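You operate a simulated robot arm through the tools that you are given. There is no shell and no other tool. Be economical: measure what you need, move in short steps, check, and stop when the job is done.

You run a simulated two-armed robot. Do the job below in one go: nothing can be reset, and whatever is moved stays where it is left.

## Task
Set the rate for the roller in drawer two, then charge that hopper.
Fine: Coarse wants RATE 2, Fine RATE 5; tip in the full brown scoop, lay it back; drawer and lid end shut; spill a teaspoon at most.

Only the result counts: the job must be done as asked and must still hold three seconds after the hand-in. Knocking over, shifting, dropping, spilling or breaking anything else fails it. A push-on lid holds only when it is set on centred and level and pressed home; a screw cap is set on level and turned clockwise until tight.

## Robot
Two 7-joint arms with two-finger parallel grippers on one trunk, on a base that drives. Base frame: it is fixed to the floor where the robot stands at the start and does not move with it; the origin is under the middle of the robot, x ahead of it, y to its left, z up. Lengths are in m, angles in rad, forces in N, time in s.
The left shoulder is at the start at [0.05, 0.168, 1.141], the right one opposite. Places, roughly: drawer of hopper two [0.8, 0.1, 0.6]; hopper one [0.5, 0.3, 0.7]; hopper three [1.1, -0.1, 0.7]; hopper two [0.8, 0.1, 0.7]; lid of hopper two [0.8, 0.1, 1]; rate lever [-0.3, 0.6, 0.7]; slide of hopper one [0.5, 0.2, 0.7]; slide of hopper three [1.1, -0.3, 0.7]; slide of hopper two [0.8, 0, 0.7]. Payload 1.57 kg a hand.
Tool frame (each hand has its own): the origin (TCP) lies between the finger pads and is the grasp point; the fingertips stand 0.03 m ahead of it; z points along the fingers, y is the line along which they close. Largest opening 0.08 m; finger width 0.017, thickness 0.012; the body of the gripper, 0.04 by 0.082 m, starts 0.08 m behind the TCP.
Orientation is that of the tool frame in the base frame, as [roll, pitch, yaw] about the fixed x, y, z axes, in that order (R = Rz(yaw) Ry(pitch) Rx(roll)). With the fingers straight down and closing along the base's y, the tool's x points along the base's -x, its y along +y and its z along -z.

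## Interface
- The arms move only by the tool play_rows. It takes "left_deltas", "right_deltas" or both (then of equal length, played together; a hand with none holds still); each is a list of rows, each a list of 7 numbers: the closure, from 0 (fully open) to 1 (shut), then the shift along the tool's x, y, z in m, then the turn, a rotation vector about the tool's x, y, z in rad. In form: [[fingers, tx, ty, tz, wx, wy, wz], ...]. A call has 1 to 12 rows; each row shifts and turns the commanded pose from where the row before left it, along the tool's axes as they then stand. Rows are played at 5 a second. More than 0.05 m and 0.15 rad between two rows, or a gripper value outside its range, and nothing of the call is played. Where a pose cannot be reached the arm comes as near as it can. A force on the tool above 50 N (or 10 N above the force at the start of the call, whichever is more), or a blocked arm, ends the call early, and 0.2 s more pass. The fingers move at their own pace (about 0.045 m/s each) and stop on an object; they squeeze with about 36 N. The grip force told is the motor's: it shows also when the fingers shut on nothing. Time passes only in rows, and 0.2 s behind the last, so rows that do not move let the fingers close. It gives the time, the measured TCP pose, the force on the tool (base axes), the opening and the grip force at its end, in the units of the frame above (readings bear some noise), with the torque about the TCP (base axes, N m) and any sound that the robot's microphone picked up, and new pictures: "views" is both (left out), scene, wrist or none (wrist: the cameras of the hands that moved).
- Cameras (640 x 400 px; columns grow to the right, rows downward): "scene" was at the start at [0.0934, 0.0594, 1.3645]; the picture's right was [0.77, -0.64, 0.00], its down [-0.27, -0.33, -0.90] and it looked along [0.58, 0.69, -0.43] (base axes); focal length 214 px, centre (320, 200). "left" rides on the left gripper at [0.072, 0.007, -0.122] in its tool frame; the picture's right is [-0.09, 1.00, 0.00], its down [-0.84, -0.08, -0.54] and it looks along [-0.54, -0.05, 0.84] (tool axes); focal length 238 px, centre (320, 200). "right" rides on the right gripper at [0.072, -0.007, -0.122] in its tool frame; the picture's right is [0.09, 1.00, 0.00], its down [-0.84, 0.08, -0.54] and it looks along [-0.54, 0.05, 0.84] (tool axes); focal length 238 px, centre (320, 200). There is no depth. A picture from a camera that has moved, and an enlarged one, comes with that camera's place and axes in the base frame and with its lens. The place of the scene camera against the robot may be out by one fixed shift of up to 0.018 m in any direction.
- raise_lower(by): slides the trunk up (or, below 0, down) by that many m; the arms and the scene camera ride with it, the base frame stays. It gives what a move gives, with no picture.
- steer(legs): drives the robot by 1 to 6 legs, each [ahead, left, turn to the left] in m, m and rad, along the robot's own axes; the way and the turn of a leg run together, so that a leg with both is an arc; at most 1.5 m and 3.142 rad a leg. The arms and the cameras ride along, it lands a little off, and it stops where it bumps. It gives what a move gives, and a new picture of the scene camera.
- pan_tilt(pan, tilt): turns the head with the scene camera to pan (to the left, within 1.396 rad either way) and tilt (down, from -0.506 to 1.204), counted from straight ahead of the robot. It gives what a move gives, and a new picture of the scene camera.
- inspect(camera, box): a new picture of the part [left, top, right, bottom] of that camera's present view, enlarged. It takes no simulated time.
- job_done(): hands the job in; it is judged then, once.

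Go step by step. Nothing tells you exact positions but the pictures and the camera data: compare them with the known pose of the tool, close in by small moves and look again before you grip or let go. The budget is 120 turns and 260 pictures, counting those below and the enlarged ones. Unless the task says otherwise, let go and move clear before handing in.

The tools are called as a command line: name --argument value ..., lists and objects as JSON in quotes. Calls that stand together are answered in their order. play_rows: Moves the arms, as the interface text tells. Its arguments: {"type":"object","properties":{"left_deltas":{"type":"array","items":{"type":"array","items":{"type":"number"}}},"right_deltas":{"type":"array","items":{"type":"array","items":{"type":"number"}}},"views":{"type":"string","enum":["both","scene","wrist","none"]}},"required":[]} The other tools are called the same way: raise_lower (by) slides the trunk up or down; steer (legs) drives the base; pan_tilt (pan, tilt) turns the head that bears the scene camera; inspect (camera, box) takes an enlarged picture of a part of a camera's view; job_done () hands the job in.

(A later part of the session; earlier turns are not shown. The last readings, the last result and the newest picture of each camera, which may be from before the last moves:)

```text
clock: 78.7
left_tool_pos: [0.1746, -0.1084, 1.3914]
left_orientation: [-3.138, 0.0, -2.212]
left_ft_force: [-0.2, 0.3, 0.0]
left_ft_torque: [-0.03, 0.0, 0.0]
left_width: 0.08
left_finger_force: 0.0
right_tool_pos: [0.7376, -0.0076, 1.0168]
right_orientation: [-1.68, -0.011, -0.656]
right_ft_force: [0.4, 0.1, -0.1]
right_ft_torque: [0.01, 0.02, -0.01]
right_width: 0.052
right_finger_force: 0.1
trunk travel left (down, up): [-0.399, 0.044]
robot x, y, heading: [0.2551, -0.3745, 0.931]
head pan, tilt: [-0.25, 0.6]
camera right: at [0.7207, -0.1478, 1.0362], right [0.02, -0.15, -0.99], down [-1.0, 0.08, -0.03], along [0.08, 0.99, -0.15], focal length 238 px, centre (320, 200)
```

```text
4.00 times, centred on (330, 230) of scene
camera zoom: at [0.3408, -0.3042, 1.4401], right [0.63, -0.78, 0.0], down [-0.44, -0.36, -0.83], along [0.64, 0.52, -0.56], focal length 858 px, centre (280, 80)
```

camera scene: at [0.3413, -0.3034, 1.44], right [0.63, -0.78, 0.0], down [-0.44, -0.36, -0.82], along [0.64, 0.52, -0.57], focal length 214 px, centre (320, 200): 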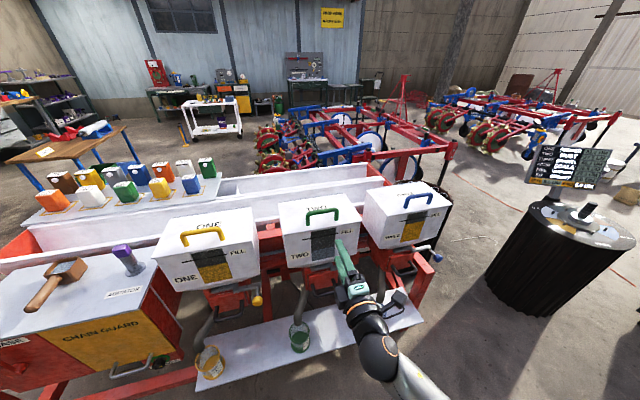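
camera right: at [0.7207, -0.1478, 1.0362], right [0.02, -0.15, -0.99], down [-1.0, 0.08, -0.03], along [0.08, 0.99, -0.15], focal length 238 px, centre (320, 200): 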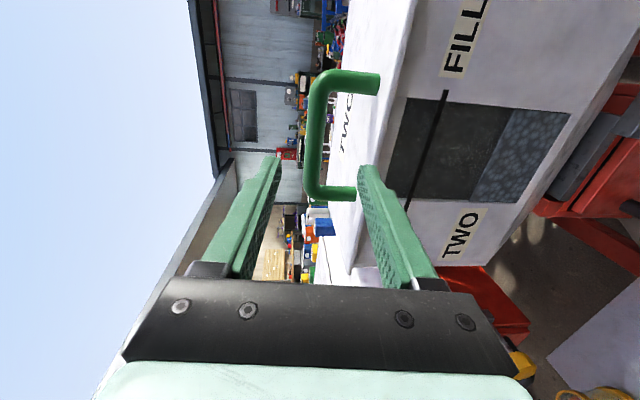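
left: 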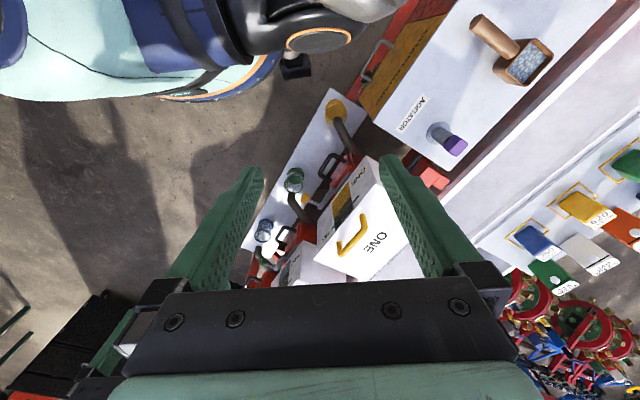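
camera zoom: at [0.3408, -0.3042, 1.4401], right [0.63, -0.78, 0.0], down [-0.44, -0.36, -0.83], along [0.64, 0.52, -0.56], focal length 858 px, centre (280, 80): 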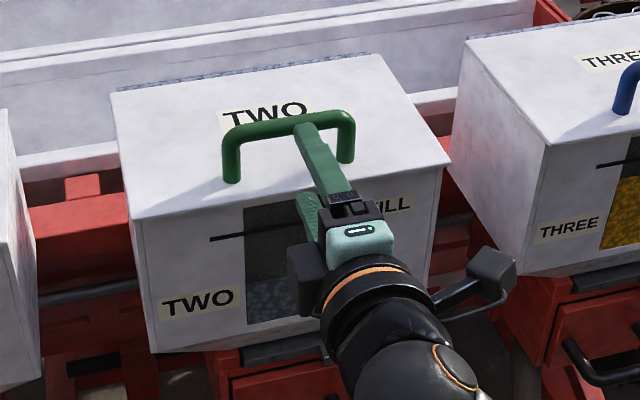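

Bar z≈1.011, lid top ≈0.966. Narrow the opening for clearance and advance 8 cm, keeping level.

play_rows --right_deltas '[[0.55, 0.003, 0, 0, 0, 0, 0], [0.55, 0.003, 0, 0, 0, 0, 0], [0.55, 0, -0.003, 0.028, 0, 0, 0], [0.55, 0, -0.003, 0.028, 0, 0, 0], [0.55, 0, -0.003, 0.028, 0, 0, 0], [0.55, 0, 0, 0, 0, 0, 0]]' --views "wrist"

```text
clock: 80.1
left_tool_pos: [0.1751, -0.1086, 1.3931]
left_orientation: [-3.14, 0.0, -2.211]
left_ft_force: [-0.2, 0.7, -0.5]
left_ft_torque: [0.0, 0.0, 0.01]
left_width: 0.0799
left_finger_force: 0.1
right_tool_pos: [0.7946, 0.0535, 1.0139]
right_orientation: [-1.68, -0.01, -0.658]
right_ft_force: [0.8, -0.4, 0.9]
right_ft_torque: [0.01, 0.0, -0.02]
right_width: 0.036
right_finger_force: 0.0
trunk travel left (down, up): [-0.399, 0.044]
robot x, y, heading: [0.2559, -0.3781, 0.935]
head pan, tilt: [-0.25, 0.6]
camera right: at [0.7775, -0.0864, 1.0345], right [0.02, -0.15, -0.99], down [-1.0, 0.08, -0.03], along [0.08, 0.99, -0.15], focal length 238 px, centre (320, 200)
```

right: 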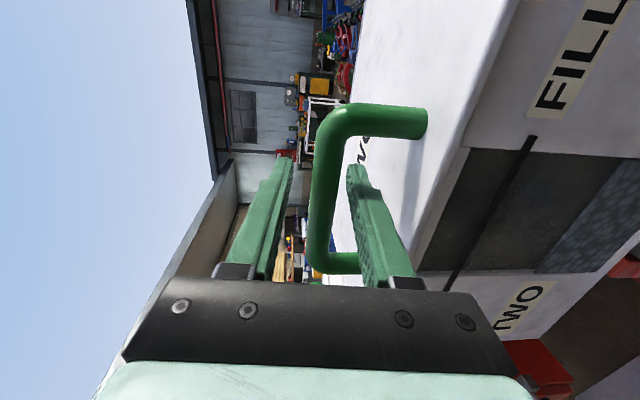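

Bar between the fingers. Close.

play_rows --right_deltas '[[0.8, 0, 0, 0, 0, 0, 0], [1, 0, 0, 0, 0, 0, 0], [1, 0, 0, 0, 0, 0, 0], [1, 0, 0, 0, 0, 0, 0]]' --views "wrist"

```text
clock: 81.1
left_tool_pos: [0.1751, -0.1075, 1.391]
left_orientation: [-3.138, -0.001, -2.212]
left_ft_force: [0.2, 0.5, -1.0]
left_ft_torque: [0.0, -0.02, 0.02]
left_width: 0.0801
left_finger_force: 0.1
right_tool_pos: [0.7949, 0.0533, 1.0132]
right_orientation: [-1.681, -0.01, -0.655]
right_ft_force: [-2.2, 0.7, -7.9]
right_ft_torque: [0.21, 0.48, -0.56]
right_width: 0.0159
right_finger_force: 32.0
trunk travel left (down, up): [-0.399, 0.044]
robot x, y, heading: [0.2547, -0.3813, 0.932]
head pan, tilt: [-0.25, 0.6]
camera right: at [0.7775, -0.086, 1.0332], right [0.01, -0.15, -0.99], down [-1.0, 0.08, -0.03], along [0.08, 0.99, -0.15], focal length 238 px, centre (320, 200)
```

right: 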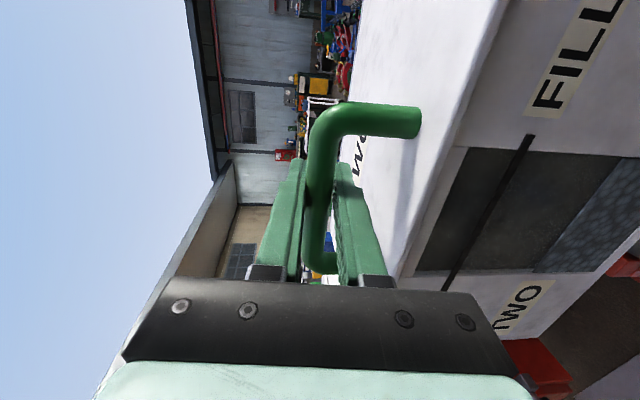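

Hinge is at the back edge (depth ≈0.66, z≈0.96). To swing the lid over I need to be closer: release, retract, drive 0.15 m ahead, re-grip.

play_rows --right_deltas '[[0.55, 0, 0, 0, 0, 0, 0], [0.5, 0, 0, 0, 0, 0, 0], [0.5, 0, 0, 0, 0, 0, 0], [0.5, 0, 0.0045, -0.035, 0, 0, 0], [0.5, 0, 0.0045, -0.035, 0, 0, 0], [0.5, 0, 0, -0.035, 0, 0, 0], [0.5, 0, 0, -0.035, 0, 0, 0], [0.5, 0, 0, -0.035, 0, 0, 0], [0.5, 0, 0, 0, 0, 0, 0]]' --views "none"

steer --legs '[[0.15, 0, 0]]'

play_rows --right_deltas '[[0.5, 0, 0, 0, 0, 0, 0]]' --views "wrist"

```text
clock: 83.1
left_tool_pos: [0.1748, -0.1079, 1.392]
left_orientation: [-3.14, 0.001, -2.211]
left_ft_force: [-0.1, 0.7, 0.1]
left_ft_torque: [0.01, 0.0, -0.01]
left_width: 0.0799
left_finger_force: 0.1
right_tool_pos: [0.6879, -0.086, 1.0263]
right_orientation: [-1.679, -0.013, -0.656]
right_ft_force: [0.3, -0.6, -0.8]
right_ft_torque: [0.0, 0.0, 0.0]
right_width: 0.04
right_finger_force: 0.0
trunk travel left (down, up): [-0.399, 0.044]
robot x, y, heading: [0.2565, -0.3814, 0.934]
head pan, tilt: [-0.25, 0.6]
```

```text
clock: 84.5
left_tool_pos: [0.2624, 0.0108, 1.3911]
left_orientation: [-3.14, -0.001, -2.211]
left_ft_force: [1.4, 0.8, -0.2]
left_ft_torque: [-0.03, 0.03, 0.02]
left_width: 0.0801
left_finger_force: 0.1
right_tool_pos: [0.7763, 0.0343, 1.0252]
right_orientation: [-1.679, -0.013, -0.655]
right_ft_force: [-0.7, -0.3, 0.2]
right_ft_torque: [-0.01, 0.01, 0.01]
right_width: 0.04
right_finger_force: 0.1
trunk travel left (down, up): [-0.399, 0.044]
robot x, y, heading: [0.343, -0.2622, 0.927]
head pan, tilt: [-0.25, 0.6]
camera scene: at [0.4293, -0.1849, 1.4399], right [0.63, -0.78, 0.0], down [-0.44, -0.36, -0.82], along [0.64, 0.52, -0.57], focal length 214 px, centre (320, 200)
```

scene: 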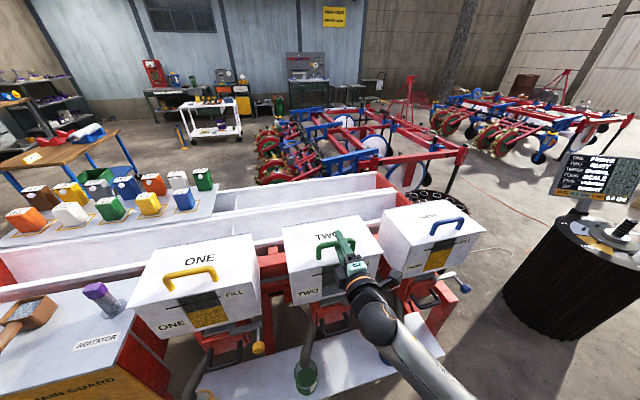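

```text
clock: 84.9
left_tool_pos: [0.2625, 0.0107, 1.3927]
left_orientation: [-3.14, 0.001, -2.212]
left_ft_force: [0.2, 0.7, -0.6]
left_ft_torque: [0.0, 0.0, -0.02]
left_width: 0.08
left_finger_force: 0.1
right_tool_pos: [0.7749, 0.0321, 1.0252]
right_orientation: [-1.679, -0.011, -0.654]
right_ft_force: [-0.7, 0.4, -0.8]
right_ft_torque: [-0.02, -0.01, -0.05]
right_width: 0.0399
right_finger_force: 0.2
trunk travel left (down, up): [-0.399, 0.044]
robot x, y, heading: [0.3427, -0.2638, 0.932]
head pan, tilt: [-0.25, 0.6]
camera right: at [0.7573, -0.1071, 1.0449], right [0.02, -0.15, -0.99], down [-1.0, 0.08, -0.03], along [0.08, 0.99, -0.15], focal length 238 px, centre (320, 200)
```

right: 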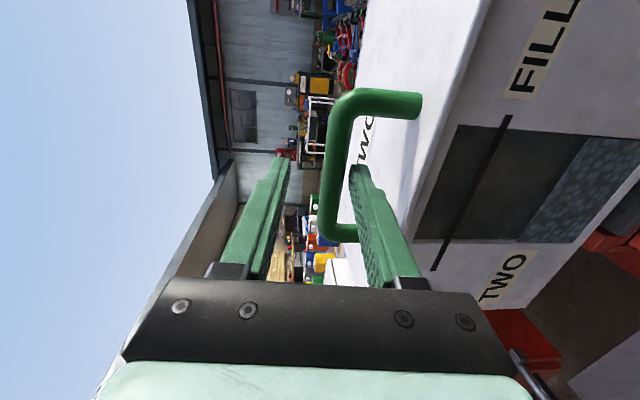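

play_rows --right_deltas '[[0.5, 0, 0.009, 0, 0, 0, 0], [0.5, 0, 0, 0.015, 0, 0, 0], [0.5, 0, 0, 0.014, 0, 0, 0], [0.6, 0, 0, 0, 0, 0, 0], [1, 0, 0, 0, 0, 0, 0], [1, 0, 0, 0, 0, 0, 0], [1, 0, 0, 0, 0, 0, 0], [1, 0, 0, 0, 0, 0, 0]]' --views "wrist"

```text
clock: 86.7
left_tool_pos: [0.2619, 0.0112, 1.3914]
left_orientation: [-3.14, -0.001, -2.212]
left_ft_force: [0.3, 1.0, 0.6]
left_ft_torque: [0.0, -0.01, 0.02]
left_width: 0.08
left_finger_force: 0.0
right_tool_pos: [0.7922, 0.055, 1.0127]
right_orientation: [-1.68, -0.011, -0.656]
right_ft_force: [-1.2, -0.3, -6.4]
right_ft_torque: [0.2, 0.46, -0.61]
right_width: 0.0158
right_finger_force: 32.1
trunk travel left (down, up): [-0.399, 0.044]
robot x, y, heading: [0.3418, -0.2648, 0.928]
head pan, tilt: [-0.25, 0.6]
camera right: at [0.7747, -0.0853, 1.0325], right [0.01, -0.15, -0.99], down [-1.0, 0.08, -0.03], along [0.08, 0.99, -0.15], focal length 238 px, centre (320, 200)
```

right: 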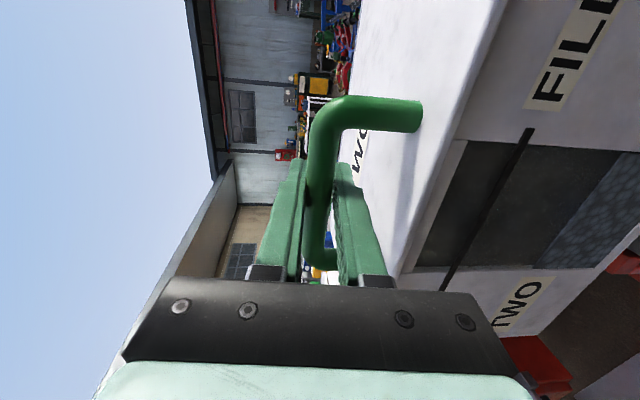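

Gripped. Begin the lid's arc (radius ≈0.15 about the hinge), first steps.

play_rows --right_deltas '[[1, 0, -0.0144, 0.0041, 0, 0, 0], [1, 0, -0.0139, 0.0055, 0, 0, 0], [1, 0, -0.0133, 0.007, 0, 0, 0], [1, 0, 0, 0, 0, 0, 0]]' --views "both"

```text
clock: 87.7
left_tool_pos: [0.2613, 0.0089, 1.3919]
left_orientation: [-3.14, 0.001, -2.213]
left_ft_force: [-0.1, -0.2, 0.2]
left_ft_torque: [0.02, -0.01, 0.0]
left_width: 0.0799
left_finger_force: 0.0
right_tool_pos: [0.8041, 0.0723, 1.0552]
right_orientation: [-1.675, -0.01, -0.655]
right_ft_force: [-7.5, -5.7, 2.2]
right_ft_torque: [0.21, 0.43, -0.45]
right_width: 0.0159
right_finger_force: 31.7
trunk travel left (down, up): [-0.399, 0.044]
robot x, y, heading: [0.3439, -0.263, 0.933]
head pan, tilt: [-0.25, 0.6]
camera scene: at [0.4276, -0.1866, 1.4403], right [0.63, -0.78, 0.0], down [-0.44, -0.36, -0.83], along [0.64, 0.52, -0.56], focal length 214 px, centre (320, 200)
camera right: at [0.7871, -0.0687, 1.0742], right [0.02, -0.14, -0.99], down [-1.0, 0.07, -0.03], along [0.08, 0.99, -0.14], focal length 238 px, centre (320, 200)
```

scene: 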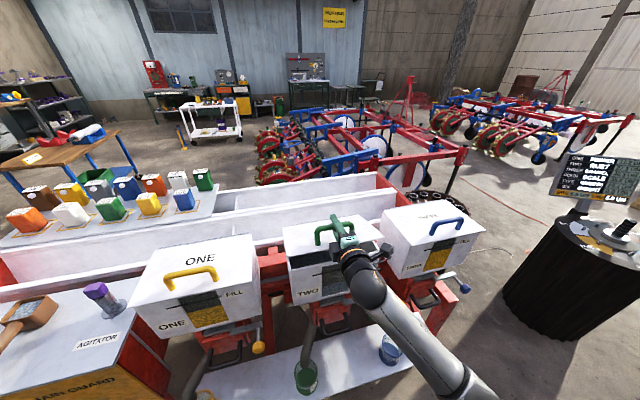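
right: 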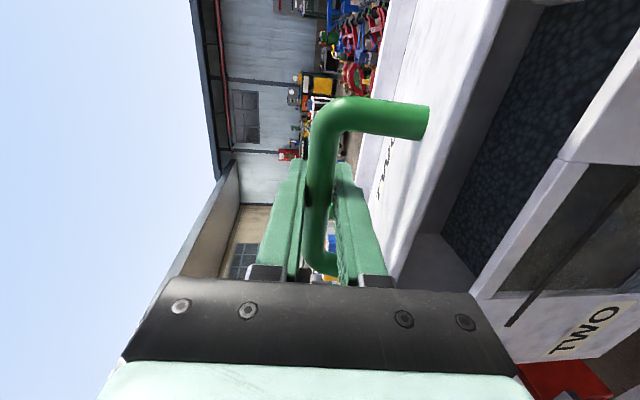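

Lid swings on its hinge. Continue.

play_rows --right_deltas '[[1, 0, -0.0126, 0.0068, 0, 0, 0], [1, 0, -0.0116, 0.0083, 0, 0, 0], [1, 0, -0.0106, 0.0095, 0, 0, 0], [1, 0, -0.0096, 0.0106, 0, 0, 0], [1, 0, -0.0083, 0.0115, 0, 0, 0], [1, 0, 0, 0, 0, 0, 0]]' --views "both"

```text
clock: 89.1
left_tool_pos: [0.2578, 0.0068, 1.3931]
left_orientation: [-3.14, 0.006, -2.21]
left_ft_force: [-0.1, 0.0, -0.2]
left_ft_torque: [-0.04, -0.01, -0.01]
left_width: 0.0797
left_finger_force: 0.1
right_tool_pos: [0.832, 0.1106, 1.1012]
right_orientation: [-1.68, -0.006, -0.655]
right_ft_force: [-27.9, -27.7, 2.5]
right_ft_torque: [-2.47, 3.83, -0.66]
right_width: 0.0156
right_finger_force: 31.4
trunk travel left (down, up): [-0.399, 0.044]
robot x, y, heading: [0.3419, -0.263, 0.935]
head pan, tilt: [-0.25, 0.6]
camera scene: at [0.4247, -0.1901, 1.4407], right [0.63, -0.78, 0.0], down [-0.44, -0.35, -0.83], along [0.64, 0.52, -0.56], focal length 214 px, centre (320, 200)
camera right: at [0.8154, -0.0301, 1.1194], right [0.01, -0.15, -0.99], down [-1.0, 0.07, -0.02], along [0.08, 0.99, -0.15], focal length 238 px, centre (320, 200)
```

scene: 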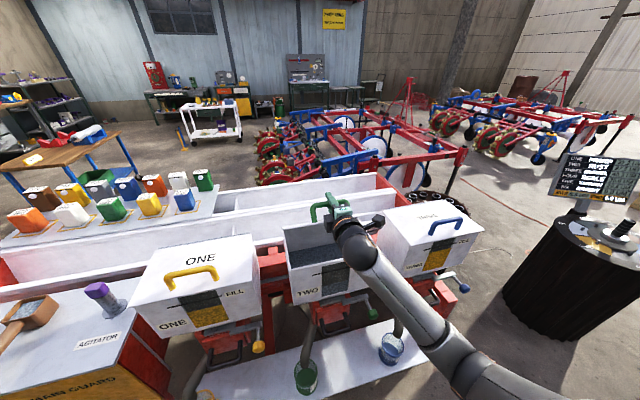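
right: 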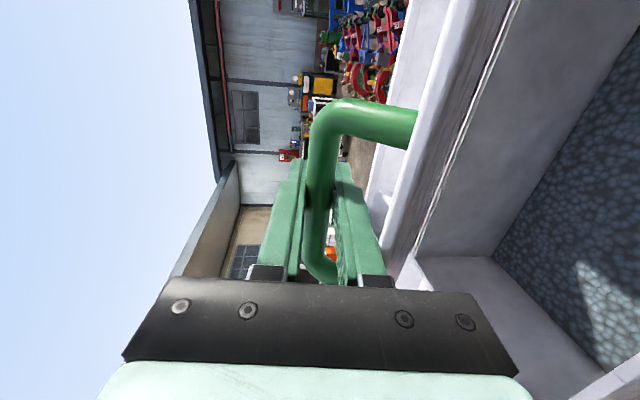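

The rising lid edge now presses on my lower finger: the tool must pitch down with the lid. Pitch it ~0.5 rad in place.

play_rows --right_deltas '[[1, 0, 0, -0.003, -0.13, 0, 0], [1, 0, 0, 0, -0.13, 0, 0], [1, 0, 0, 0, -0.13, 0, 0], [1, 0, 0, 0, -0.13, 0, 0], [1, 0, 0, 0, 0, 0, 0]]' --views "wrist"

```text
clock: 90.3
left_tool_pos: [0.263, 0.011, 1.3908]
left_orientation: [-3.141, -0.001, -2.211]
left_ft_force: [0.2, 0.2, -0.2]
left_ft_torque: [-0.03, 0.04, 0.01]
left_width: 0.0802
left_finger_force: 0.1
right_tool_pos: [0.8352, 0.1108, 1.099]
right_orientation: [-2.202, -0.014, -0.657]
right_ft_force: [-2.7, 4.4, -4.9]
right_ft_torque: [0.02, -0.03, -0.28]
right_width: 0.0159
right_finger_force: 31.1
trunk travel left (down, up): [-0.399, 0.044]
robot x, y, heading: [0.3406, -0.2617, 0.93]
head pan, tilt: [-0.25, 0.6]
camera right: at [0.8325, -0.0073, 1.1773], right [-0.28, -0.53, -0.8], down [-0.96, 0.13, 0.25], along [-0.03, 0.84, -0.54], focal length 238 px, centre (320, 200)
```

right: 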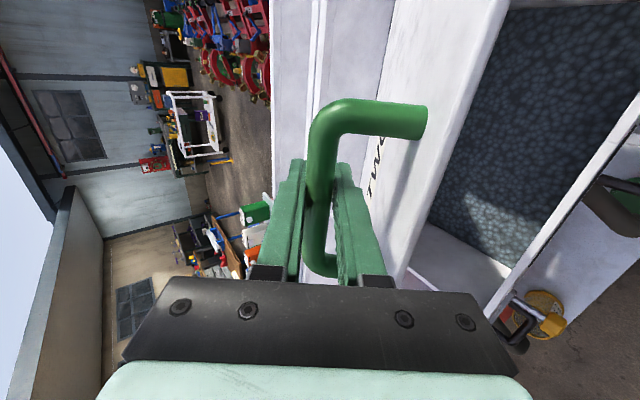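

Relaxed. Continue the arc with the tool pitching along with the lid.

play_rows --right_deltas '[[1, 0, -0.0133, 0.0075, -0.1, 0, 0], [1, 0, -0.0133, 0.0075, -0.1, 0, 0], [1, 0, -0.0133, 0.0075, -0.1, 0, 0], [1, 0, -0.0133, 0.0075, -0.1, 0, 0], [1, 0, -0.0133, 0.0075, -0.1, 0, 0], [1, 0, 0, 0, 0, 0, 0]]' --views "both"

```text
clock: 91.7
left_tool_pos: [0.2602, 0.0094, 1.3925]
left_orientation: [-3.139, 0.001, -2.211]
left_ft_force: [0.0, 0.7, -0.4]
left_ft_torque: [0.03, -0.01, 0.03]
left_width: 0.08
left_finger_force: 0.0
right_tool_pos: [0.8775, 0.1696, 1.1227]
right_orientation: [-2.691, -0.013, -0.652]
right_ft_force: [-2.2, -0.1, 14.8]
right_ft_torque: [-0.26, -0.26, -0.01]
right_width: 0.0159
right_finger_force: 31.9
trunk travel left (down, up): [-0.399, 0.044]
robot x, y, heading: [0.3413, -0.2624, 0.932]
head pan, tilt: [-0.25, 0.6]
camera scene: at [0.4269, -0.1869, 1.4405], right [0.63, -0.78, 0.0], down [-0.44, -0.36, -0.83], along [0.64, 0.52, -0.56], focal length 214 px, centre (320, 200)
camera right: at [0.9039, 0.0889, 1.2353], right [-0.47, -0.77, -0.43], down [-0.85, 0.27, 0.44], along [-0.23, 0.58, -0.78], focal length 238 px, centre (320, 200)
```

scene: 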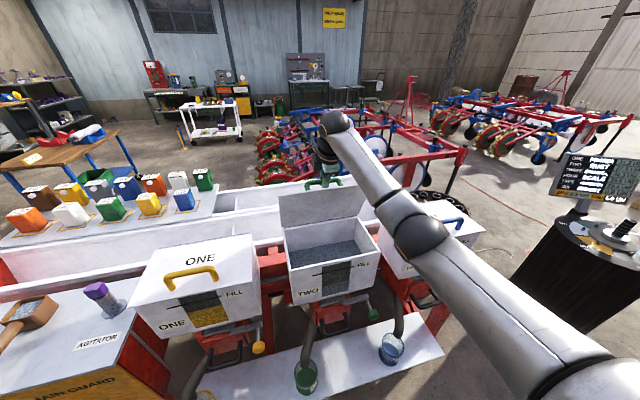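
right: 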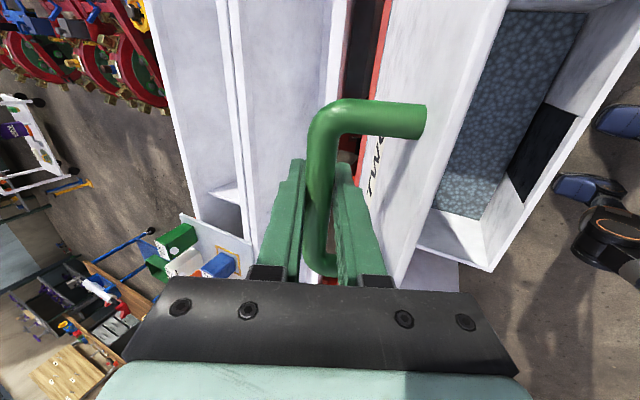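

Lid at about 70°. Continue past vertical.

play_rows --right_deltas '[[1, 0, -0.0155, 0.0065, -0.1, 0, 0], [1, 0, -0.0145, 0.0065, -0.1, 0, 0], [1, 0, -0.0145, 0.0065, -0.1, 0, 0], [1, 0, -0.0145, 0.0065, -0.1, 0, 0], [1, 0, 0, 0, 0, 0, 0]]' --views "both"

```text
clock: 92.9
left_tool_pos: [0.259, 0.0109, 1.3912]
left_orientation: [-3.139, 0.002, -2.213]
left_ft_force: [-0.4, 0.0, 0.3]
left_ft_torque: [0.0, 0.01, 0.01]
left_width: 0.0799
left_finger_force: 0.1
right_tool_pos: [0.8737, 0.1369, 1.102]
right_orientation: [-3.04, -0.011, -0.652]
right_ft_force: [-15.9, 8.3, 4.4]
right_ft_torque: [-0.06, -0.16, 0.32]
right_width: 0.0158
right_finger_force: 31.4
right hand out of reach, approached as far as the arm can: row 2, 3, 4
trunk travel left (down, up): [-0.399, 0.044]
robot x, y, heading: [0.3438, -0.2614, 0.93]
head pan, tilt: [-0.25, 0.6]
camera scene: at [0.4254, -0.1846, 1.4401], right [0.63, -0.78, 0.0], down [-0.44, -0.36, -0.83], along [0.64, 0.52, -0.56], focal length 214 px, centre (320, 200)
camera right: at [0.9255, 0.0881, 1.2245], right [-0.53, -0.84, -0.1], down [-0.75, 0.41, 0.52], along [-0.4, 0.35, -0.85], focal length 238 px, centre (320, 200)
```

scene: 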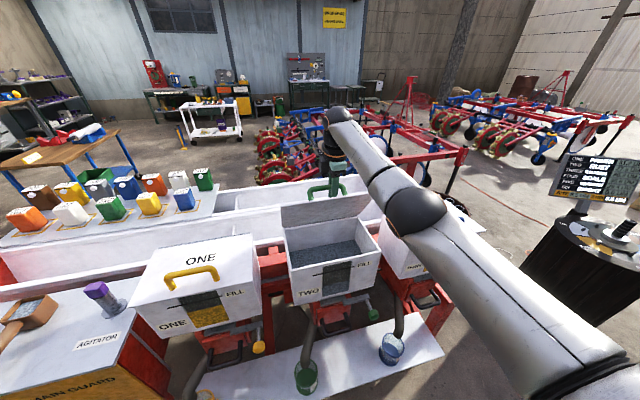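
right: 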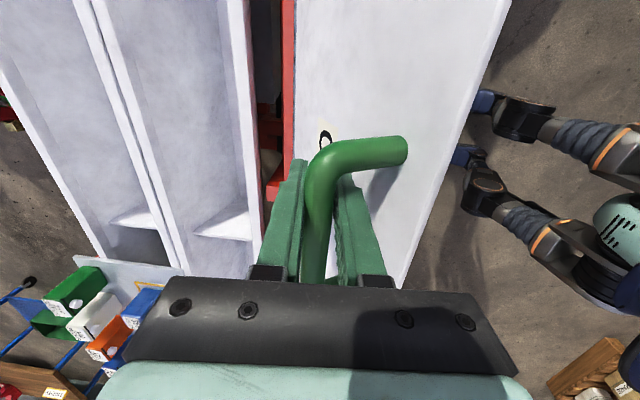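

Out of reach with such a steep pitch; ease the pitch back to bring the wrist within reach.

play_rows --right_deltas '[[1, 0, 0, 0, 0.1, 0, 0], [1, 0, 0, 0, 0.1, 0, 0], [1, 0, 0, 0, 0.1, 0, 0], [1, 0, 0, 0, 0, 0, 0]]' --views "both"

```text
clock: 93.9
left_tool_pos: [0.2603, 0.012, 1.3911]
left_orientation: [-3.138, -0.001, -2.211]
left_ft_force: [-0.4, 0.5, 0.2]
left_ft_torque: [-0.01, 0.0, 0.04]
left_width: 0.0798
left_finger_force: 0.1
right_tool_pos: [0.8762, 0.1366, 1.1027]
right_orientation: [-2.738, -0.014, -0.655]
right_ft_force: [-12.6, 6.9, -0.5]
right_ft_torque: [0.0, -0.14, 0.08]
right_width: 0.0158
right_finger_force: 31.4
trunk travel left (down, up): [-0.399, 0.044]
robot x, y, heading: [0.3423, -0.2633, 0.93]
head pan, tilt: [-0.25, 0.6]
camera scene: at [0.4267, -0.1847, 1.4401], right [0.63, -0.78, 0.0], down [-0.44, -0.36, -0.83], along [0.64, 0.52, -0.56], focal length 214 px, centre (320, 200)
camera right: at [0.9065, 0.0597, 1.217], right [-0.48, -0.79, -0.39], down [-0.84, 0.29, 0.46], along [-0.25, 0.55, -0.8], focal length 238 px, centre (320, 200)
```

scene: 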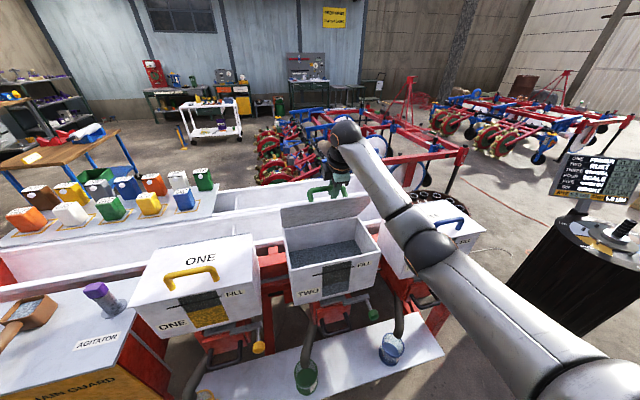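
right: 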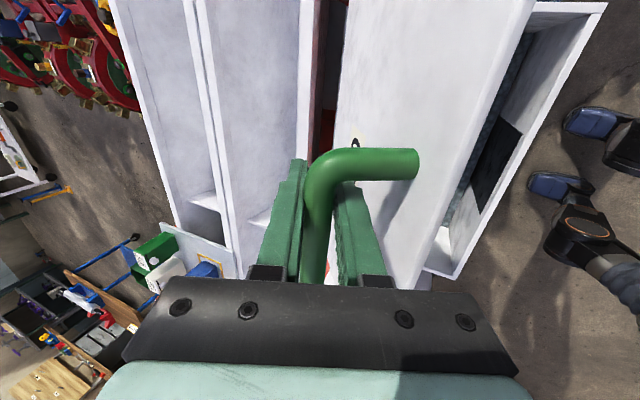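

Continue by moving straight back (+depth) at constant pitch.

play_rows --right_deltas '[[1, -0.005, -0.015, 0.003, 0, 0, 0], [1, -0.004, -0.0145, 0.005, 0, 0, 0], [1, -0.003, -0.014, 0.006, 0, 0, 0], [1, 0, -0.014, 0.007, 0, 0, 0], [1, 0, 0, 0, 0, 0, 0]]' --views "both"

```text
clock: 95.1
left_tool_pos: [0.2643, 0.0078, 1.3936]
left_orientation: [3.139, 0.002, -2.211]
left_ft_force: [0.3, 0.1, -0.3]
left_ft_torque: [0.01, -0.02, -0.01]
left_width: 0.0801
left_finger_force: 0.1
right_tool_pos: [0.9108, 0.19, 1.1068]
right_orientation: [-2.735, -0.013, -0.659]
right_ft_force: [15.5, -14.0, 3.5]
right_ft_torque: [0.12, 0.18, 0.49]
right_width: 0.0159
right_finger_force: 31.2
trunk travel left (down, up): [-0.399, 0.044]
robot x, y, heading: [0.3404, -0.2618, 0.938]
head pan, tilt: [-0.25, 0.6]
camera scene: at [0.4309, -0.1882, 1.4401], right [0.63, -0.78, 0.0], down [-0.44, -0.35, -0.83], along [0.64, 0.52, -0.56], focal length 214 px, centre (320, 200)
camera right: at [0.939, 0.113, 1.221], right [-0.48, -0.78, -0.39], down [-0.84, 0.29, 0.46], along [-0.24, 0.55, -0.8], focal length 238 px, centre (320, 200)
```

scene: 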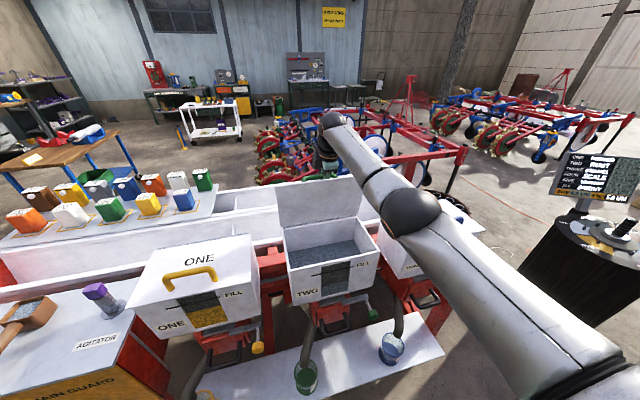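
right: 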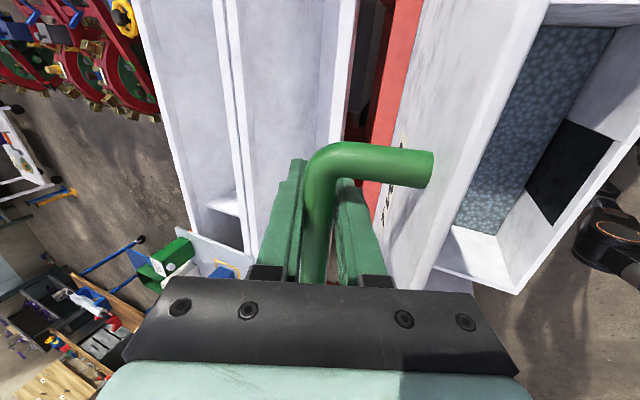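

Near vertical. A little further back.

play_rows --right_deltas '[[1, 0.004, -0.013, 0.008, 0, 0, 0], [1, 0.002, -0.0126, 0.0086, 0, 0, 0], [1, 0, -0.012, 0.009, 0, 0, 0], [1, 0, 0, 0, 0, 0, 0]]' --views "both"

```text
clock: 96.1
left_tool_pos: [0.261, 0.009, 1.3922]
left_orientation: [-3.14, 0.004, -2.21]
left_ft_force: [-0.8, 0.5, -0.4]
left_ft_torque: [0.01, -0.04, -0.03]
left_width: 0.08
left_finger_force: 0.1
right_tool_pos: [0.9128, 0.1949, 1.1049]
right_orientation: [-2.723, -0.008, -0.652]
right_ft_force: [7.9, 3.4, 25.1]
right_ft_torque: [-0.14, 0.36, 0.21]
right_width: 0.0157
right_finger_force: 31.7
right hand out of reach, approached as far as the arm can: row 1, 2, 3
trunk travel left (down, up): [-0.399, 0.044]
robot x, y, heading: [0.3416, -0.2637, 0.929]
head pan, tilt: [-0.25, 0.6]
camera scene: at [0.4271, -0.1872, 1.4405], right [0.63, -0.78, 0.0], down [-0.44, -0.36, -0.83], along [0.64, 0.52, -0.56], focal length 214 px, centre (320, 200)
camera right: at [0.9421, 0.1177, 1.2183], right [-0.48, -0.78, -0.4], down [-0.85, 0.28, 0.46], along [-0.24, 0.56, -0.79], focal length 238 px, centre (320, 200)
```

scene: 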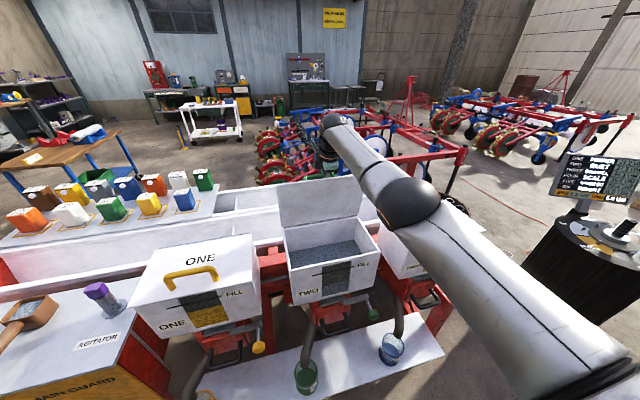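
right: 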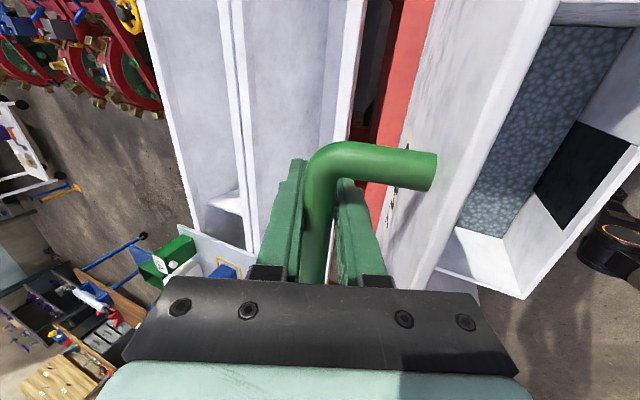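

At arm's reach limit. The tangent is now straight ahead, so a 3 cm drive forward carries the lid past vertical.

steer --legs '[[0.035, 0, 0]]'

```text
clock: 97.0
left_tool_pos: [0.2814, 0.039, 1.3915]
left_orientation: [-3.138, -0.001, -2.211]
left_ft_force: [0.0, 0.0, -0.4]
left_ft_torque: [-0.02, 0.01, -0.02]
left_width: 0.0799
left_finger_force: 0.1
right_tool_pos: [0.9323, 0.2226, 1.0952]
right_orientation: [-2.747, -0.008, -0.653]
right_ft_force: [-11.6, 1.9, -4.5]
right_ft_torque: [-0.03, -0.02, 0.19]
right_width: 0.0158
right_finger_force: 31.3
trunk travel left (down, up): [-0.399, 0.044]
robot x, y, heading: [0.3599, -0.2368, 0.933]
head pan, tilt: [-0.25, 0.6]
camera scene: at [0.4485, -0.1565, 1.4399], right [0.63, -0.78, 0.0], down [-0.44, -0.36, -0.83], along [0.64, 0.52, -0.56], focal length 214 px, centre (320, 200)
```

scene: 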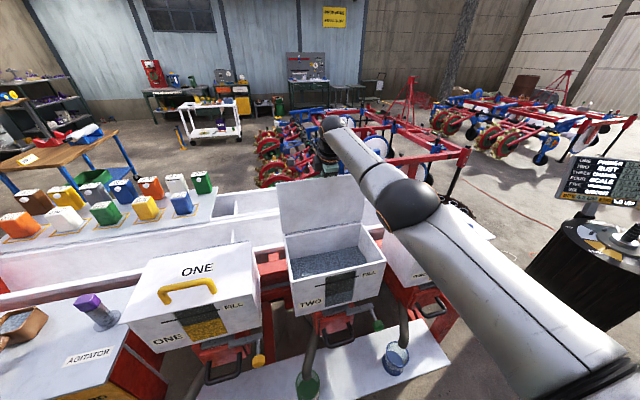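

Lid looks past vertical. Slacken the grip slightly and see which finger the bar leans on.

play_rows --right_deltas '[[0.7, 0, 0, 0, 0, 0, 0], [0.6, 0, 0, 0, 0, 0, 0], [0.6, 0, 0, 0, 0, 0, 0], [0.6, 0, 0, 0, 0, 0, 0]]' --views "both"

```text
clock: 98.0
left_tool_pos: [0.2839, 0.0389, 1.3932]
left_orientation: [-3.14, 0.001, -2.212]
left_ft_force: [0.4, 0.3, 0.5]
left_ft_torque: [0.03, 0.03, -0.02]
left_width: 0.08
left_finger_force: 0.0
right_tool_pos: [0.932, 0.2229, 1.096]
right_orientation: [-2.746, -0.009, -0.654]
right_ft_force: [2.7, 1.5, 3.2]
right_ft_torque: [-0.18, 0.25, 0.08]
right_width: 0.0288
right_finger_force: 0.2
trunk travel left (down, up): [-0.399, 0.044]
robot x, y, heading: [0.3623, -0.236, 0.926]
head pan, tilt: [-0.25, 0.6]
camera scene: at [0.4497, -0.1577, 1.4401], right [0.63, -0.78, 0.0], down [-0.44, -0.36, -0.83], along [0.64, 0.52, -0.56], focal length 214 px, centre (320, 200)
camera right: at [0.9639, 0.1456, 1.2099], right [-0.48, -0.79, -0.38], down [-0.84, 0.29, 0.46], along [-0.25, 0.55, -0.8], focal length 238 px, centre (320, 200)
```

scene: 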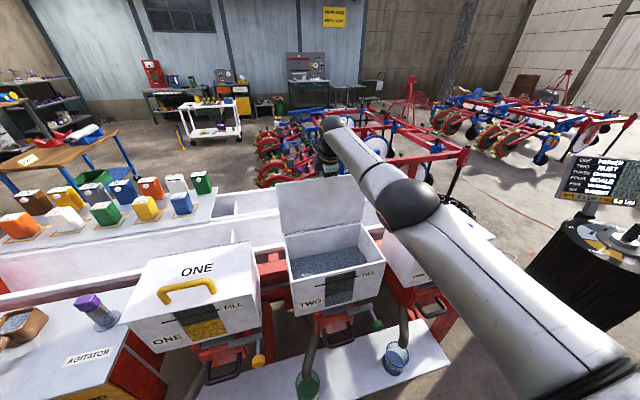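
right: 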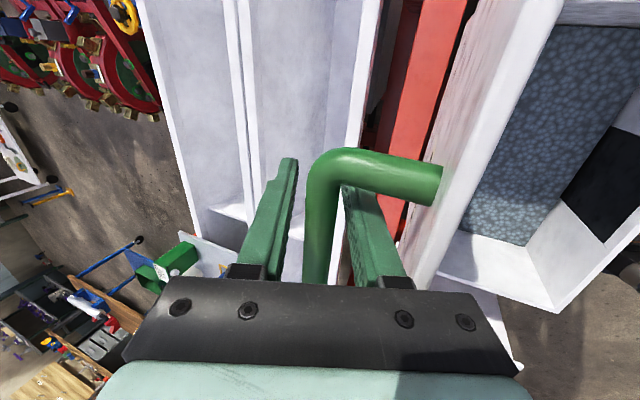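

play_rows --right_deltas '[[0.5, 0, 0, 0, 0, 0, 0], [0.5, 0, 0.009, -0.004, 0, 0, 0], [0.5, 0, 0, 0, 0, 0, 0], [0.5, 0, 0, 0, 0, 0, 0]]' --views "wrist"

```text
clock: 99.0
left_tool_pos: [0.2824, 0.0392, 1.3915]
left_orientation: [-3.14, 0.0, -2.211]
left_ft_force: [0.5, 0.5, 0.3]
left_ft_torque: [0.03, -0.02, -0.03]
left_width: 0.0802
left_finger_force: 0.0
right_tool_pos: [0.9254, 0.2147, 1.0949]
right_orientation: [-2.747, -0.01, -0.655]
right_ft_force: [-0.1, 2.0, 0.3]
right_ft_torque: [-0.1, 0.01, -0.03]
right_width: 0.0388
right_finger_force: 0.0
trunk travel left (down, up): [-0.399, 0.044]
robot x, y, heading: [0.3623, -0.2329, 0.931]
head pan, tilt: [-0.25, 0.6]
camera right: at [0.9567, 0.1377, 1.2097], right [-0.48, -0.79, -0.38], down [-0.84, 0.29, 0.46], along [-0.25, 0.54, -0.8], focal length 238 px, centre (320, 200)
```

right: 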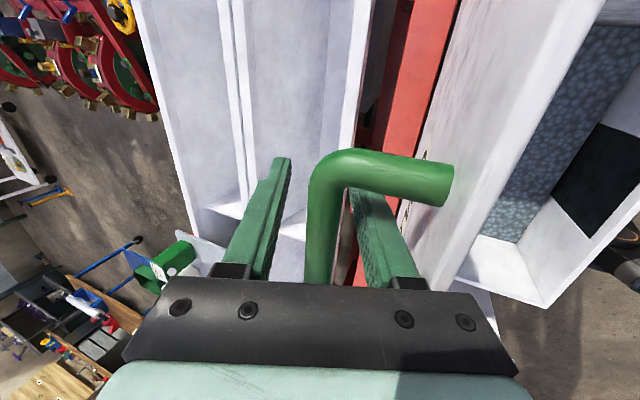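

inspect --camera "right" --box '[200, 130, 480, 300]'

inspect --camera "scene" --box '[260, 110, 420, 310]'

```text
2.29 times, centred on (340, 215) of right
camera zoom: at [0.9567, 0.1377, 1.2097], right [-0.48, -0.79, -0.38], down [-0.84, 0.29, 0.46], along [-0.25, 0.54, -0.8], focal length 545 px, centre (274, 166)
```

zoom: 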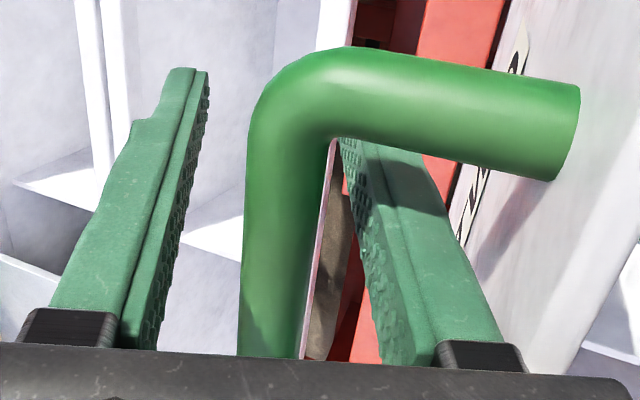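

```text
2.00 times, centred on (340, 210) of scene
camera zoom: at [0.4496, -0.1574, 1.44], right [0.63, -0.78, 0.0], down [-0.44, -0.36, -0.82], along [0.64, 0.52, -0.57], focal length 429 px, centre (280, 180)
```

zoom: 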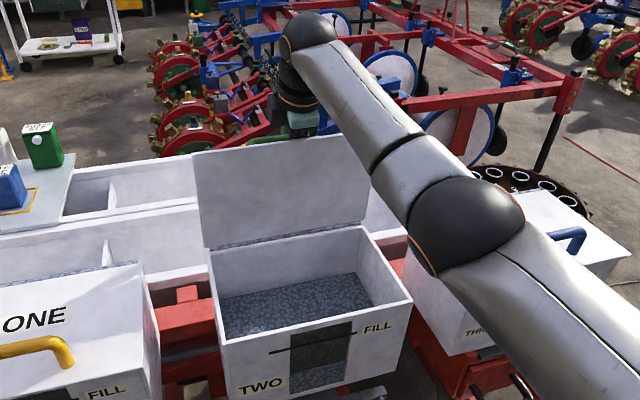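

The bar seems free between the fingers. Open further without moving to see if the lid stays.

play_rows --right_deltas '[[0.2, 0, 0, 0, 0, 0, 0], [0.1, 0, 0, 0, 0, 0, 0], [0.1, 0, 0, 0, 0, 0, 0], [0.1, 0, 0, 0, 0, 0, 0], [0.1, 0, 0, 0, 0, 0, 0]]' --views "wrist"

```text
clock: 100.2
left_tool_pos: [0.2829, 0.0384, 1.3918]
left_orientation: [-3.14, -0.002, -2.212]
left_ft_force: [-0.5, 0.9, 0.0]
left_ft_torque: [0.0, 0.01, -0.05]
left_width: 0.08
left_finger_force: 0.1
right_tool_pos: [0.9256, 0.2141, 1.0948]
right_orientation: [-2.744, -0.008, -0.654]
right_ft_force: [0.9, 0.5, 1.5]
right_ft_torque: [-0.16, 0.12, 0.02]
right_width: 0.0703
right_finger_force: 0.0
trunk travel left (down, up): [-0.399, 0.044]
robot x, y, heading: [0.3636, -0.2362, 0.931]
head pan, tilt: [-0.25, 0.6]
camera right: at [0.9567, 0.1375, 1.2099], right [-0.48, -0.79, -0.38], down [-0.84, 0.29, 0.46], along [-0.25, 0.54, -0.8], focal length 238 px, centre (320, 200)
```

right: 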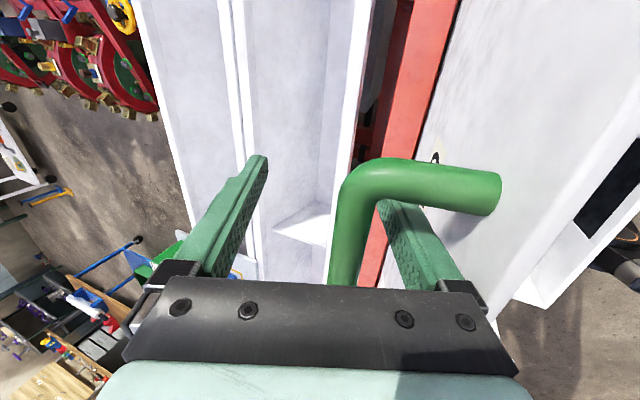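

The lid still leans forward onto my front finger, so it isn't past vertical. Check how much clearance the base has to the tray for driving a bit closer.

pan_tilt --pan 0.3 --tilt 1.2

```text
clock: 101.2
left_tool_pos: [0.2835, 0.0396, 1.3923]
left_orientation: [-3.139, 0.0, -2.213]
left_ft_force: [0.3, -0.2, -0.8]
left_ft_torque: [-0.02, -0.01, 0.04]
left_width: 0.0799
left_finger_force: 0.1
right_tool_pos: [0.9259, 0.2145, 1.0945]
right_orientation: [-2.746, -0.009, -0.654]
right_ft_force: [0.1, 0.5, -0.5]
right_ft_torque: [-0.03, 0.0, 0.02]
right_width: 0.0719
right_finger_force: 0.1
trunk travel left (down, up): [-0.399, 0.044]
robot x, y, heading: [0.3643, -0.2325, 0.927]
head pan, tilt: [0.3, 1.201]
camera scene: at [0.3997, -0.1605, 1.3955], right [0.94, -0.33, 0.0], down [-0.31, -0.88, -0.36], along [0.12, 0.34, -0.93], focal length 214 px, centre (320, 200)
```

scene: 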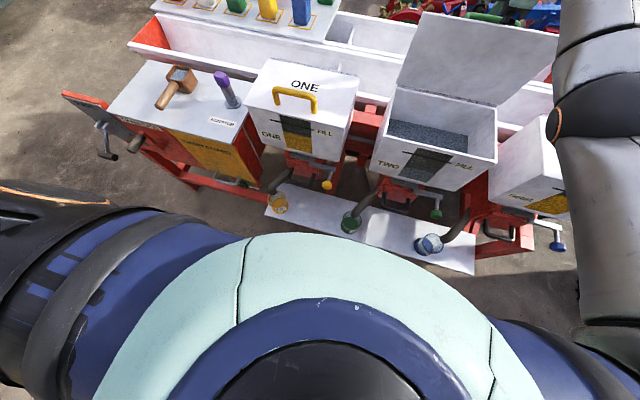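

I'll use the left hand to push the lid's inner face past vertical while the right hand holds it. First bring the left hand forward, still pointing down.

play_rows --left_deltas '[[1, -0.0333, -0.0278, 0.0078, 0, 0, 0], [1, -0.0333, -0.0278, 0.0078, 0, 0, 0], [1, -0.0333, -0.0278, 0.0078, 0, 0, 0], [1, -0.0333, -0.0278, 0.0078, 0, 0, 0], [1, -0.0333, -0.0278, 0.0078, 0, 0, 0], [1, -0.0333, -0.0278, 0.0078, 0, 0, 0], [1, -0.0333, -0.0278, 0.0078, 0, 0, 0], [1, -0.0333, -0.0278, 0.0078, 0, 0, 0], [1, -0.0333, -0.0278, 0.0078, 0, 0, 0]]' --views "none"

play_rows --left_deltas '[[1, 0, 0, 0, 0, -0.143, 0], [1, 0, 0, 0, 0, -0.143, 0], [1, 0, 0, 0, 0, -0.143, 0], [1, 0, 0, 0, 0, -0.143, 0], [1, 0, 0, 0, 0, -0.143, 0], [1, 0, 0, 0, 0, -0.143, 0], [1, 0, 0, 0, 0, -0.143, 0], [1, 0, 0, 0, 0, -0.143, 0], [1, 0, 0, 0, 0, -0.143, 0], [1, 0, 0, 0, 0, -0.143, 0]]' --views "wrist"

pan_tilt --pan -0.2 --tilt 0.6

```text
clock: 103.2
left_tool_pos: [0.4821, 0.1831, 1.271]
left_orientation: [-3.141, 0.0, -2.212]
left_ft_force: [-0.2, 0.9, 0.3]
left_ft_torque: [-0.01, 0.01, 0.03]
left_width: 0.0
left_finger_force: 21.5
left hand out of reach, approached as far as the arm can: row 4, 5, 6, 7, 8, 9
right_tool_pos: [0.9264, 0.2133, 1.0946]
right_orientation: [-2.747, -0.01, -0.656]
right_ft_force: [-1.0, 0.5, -0.1]
right_ft_torque: [0.0, 0.0, 0.03]
right_width: 0.0719
right_finger_force: 0.1
trunk travel left (down, up): [-0.399, 0.044]
robot x, y, heading: [0.3616, -0.234, 0.933]
head pan, tilt: [0.3, 1.201]
```

```text
clock: 105.3
left_tool_pos: [0.5116, 0.1963, 1.2898]
left_orientation: [-3.12, 1.428, -2.193]
left_ft_force: [0.0, -0.1, -0.4]
left_ft_torque: [0.02, 0.02, 0.02]
left_width: 0.0
left_finger_force: 21.1
left hand out of reach, approached as far as the arm can: row 9, 10
right_tool_pos: [0.9264, 0.2146, 1.0951]
right_orientation: [-2.748, -0.009, -0.655]
right_ft_force: [0.1, 1.6, 0.1]
right_ft_torque: [-0.01, 0.02, 0.0]
right_width: 0.0719
right_finger_force: 0.0
trunk travel left (down, up): [-0.399, 0.044]
robot x, y, heading: [0.368, -0.2334, 0.927]
head pan, tilt: [0.3, 1.201]
camera left: at [0.4263, 0.0942, 1.2364], right [-0.79, 0.61, 0.09], down [-0.19, -0.38, 0.9], along [0.58, 0.7, 0.42], focal length 238 px, centre (320, 200)
```

left: 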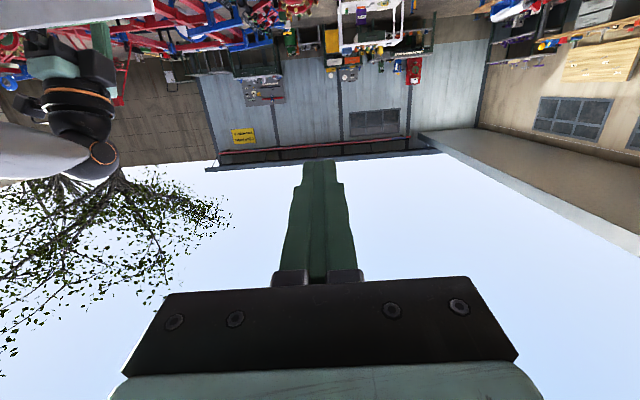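

```text
clock: 106.3
left_tool_pos: [0.5118, 0.195, 1.2913]
left_orientation: [-3.132, 1.428, -2.204]
left_ft_force: [0.3, -0.5, 0.6]
left_ft_torque: [-0.01, 0.01, 0.0]
left_width: 0.0
left_finger_force: 21.5
right_tool_pos: [0.9255, 0.2126, 1.0949]
right_orientation: [-2.746, -0.009, -0.655]
right_ft_force: [0.6, 0.5, 0.1]
right_ft_torque: [0.0, -0.02, 0.03]
right_width: 0.0719
right_finger_force: 0.0
trunk travel left (down, up): [-0.399, 0.044]
robot x, y, heading: [0.3647, -0.2361, 0.926]
head pan, tilt: [-0.201, 0.6]
camera scene: at [0.4468, -0.1544, 1.44], right [0.67, -0.74, 0.0], down [-0.42, -0.38, -0.82], along [0.61, 0.55, -0.57], focal length 214 px, centre (320, 200)
```

scene: 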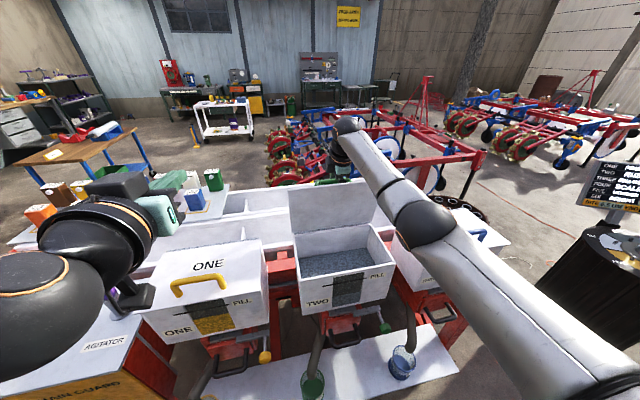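

Left hand is horizontal now. Shift right by 0.22 m then lower 0.19 m in front of the lid's inner face.

play_rows --left_deltas '[[1, 0, -0.045, 0, 0, 0, 0], [1, 0, -0.045, 0, 0, 0, 0], [1, 0, -0.045, 0, 0, 0, 0], [1, 0, -0.045, 0, 0, 0, 0], [1, 0, -0.045, 0, 0, 0, 0], [1, 0.04, 0, 0, 0, 0, 0], [1, 0.04, 0, 0, 0, 0, 0], [1, 0.04, 0, 0, 0, 0, 0], [1, 0.04, 0, 0, 0, 0, 0], [1, 0.03, 0, 0, 0, 0, 0], [1, 0, 0, 0, 0, 0, 0]]' --views "both"

```text
clock: 108.8
left_tool_pos: [0.5313, 0.1937, 1.1865]
left_orientation: [-3.13, 1.428, -2.201]
left_ft_force: [-1.1, 0.0, -0.1]
left_ft_torque: [0.01, 0.03, 0.0]
left_width: 0.0004
left_finger_force: 21.2
left hand out of reach, approached as far as the arm can: row 1, 2, 3, 4, 5, 6, 7, 8, 9, 10
right_tool_pos: [0.9255, 0.2129, 1.0948]
right_orientation: [-2.745, -0.008, -0.655]
right_ft_force: [-0.5, 0.3, 0.5]
right_ft_torque: [0.0, 0.01, 0.01]
right_width: 0.0721
right_finger_force: 0.1
trunk travel left (down, up): [-0.399, 0.044]
robot x, y, heading: [0.3652, -0.2333, 0.931]
head pan, tilt: [-0.201, 0.6]
camera scene: at [0.4468, -0.1544, 1.4401], right [0.67, -0.75, 0.0], down [-0.42, -0.38, -0.83], along [0.61, 0.55, -0.56], focal length 214 px, centre (320, 200)
camera left: at [0.4471, 0.0923, 1.1322], right [-0.79, 0.61, 0.09], down [-0.19, -0.38, 0.91], along [0.58, 0.7, 0.41], focal length 238 px, centre (320, 200)
```

scene: 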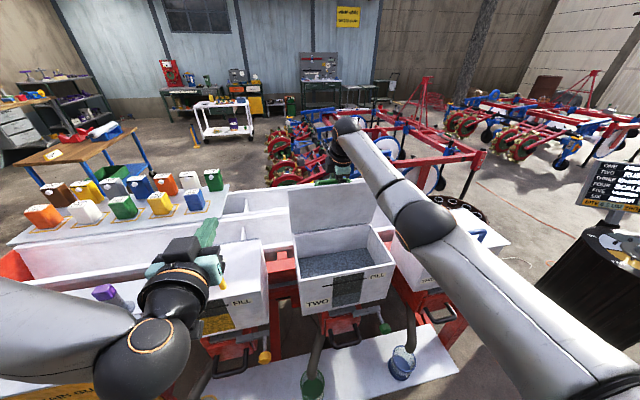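
left: 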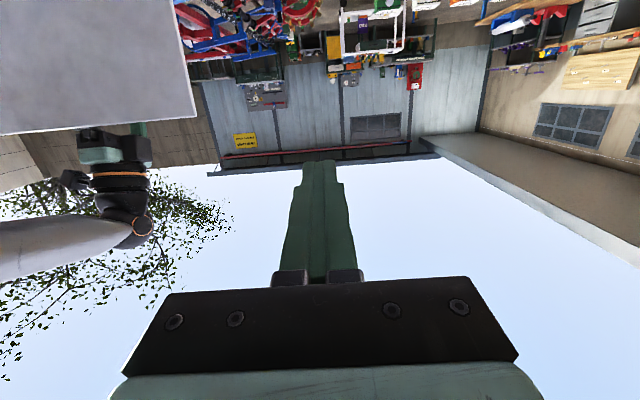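

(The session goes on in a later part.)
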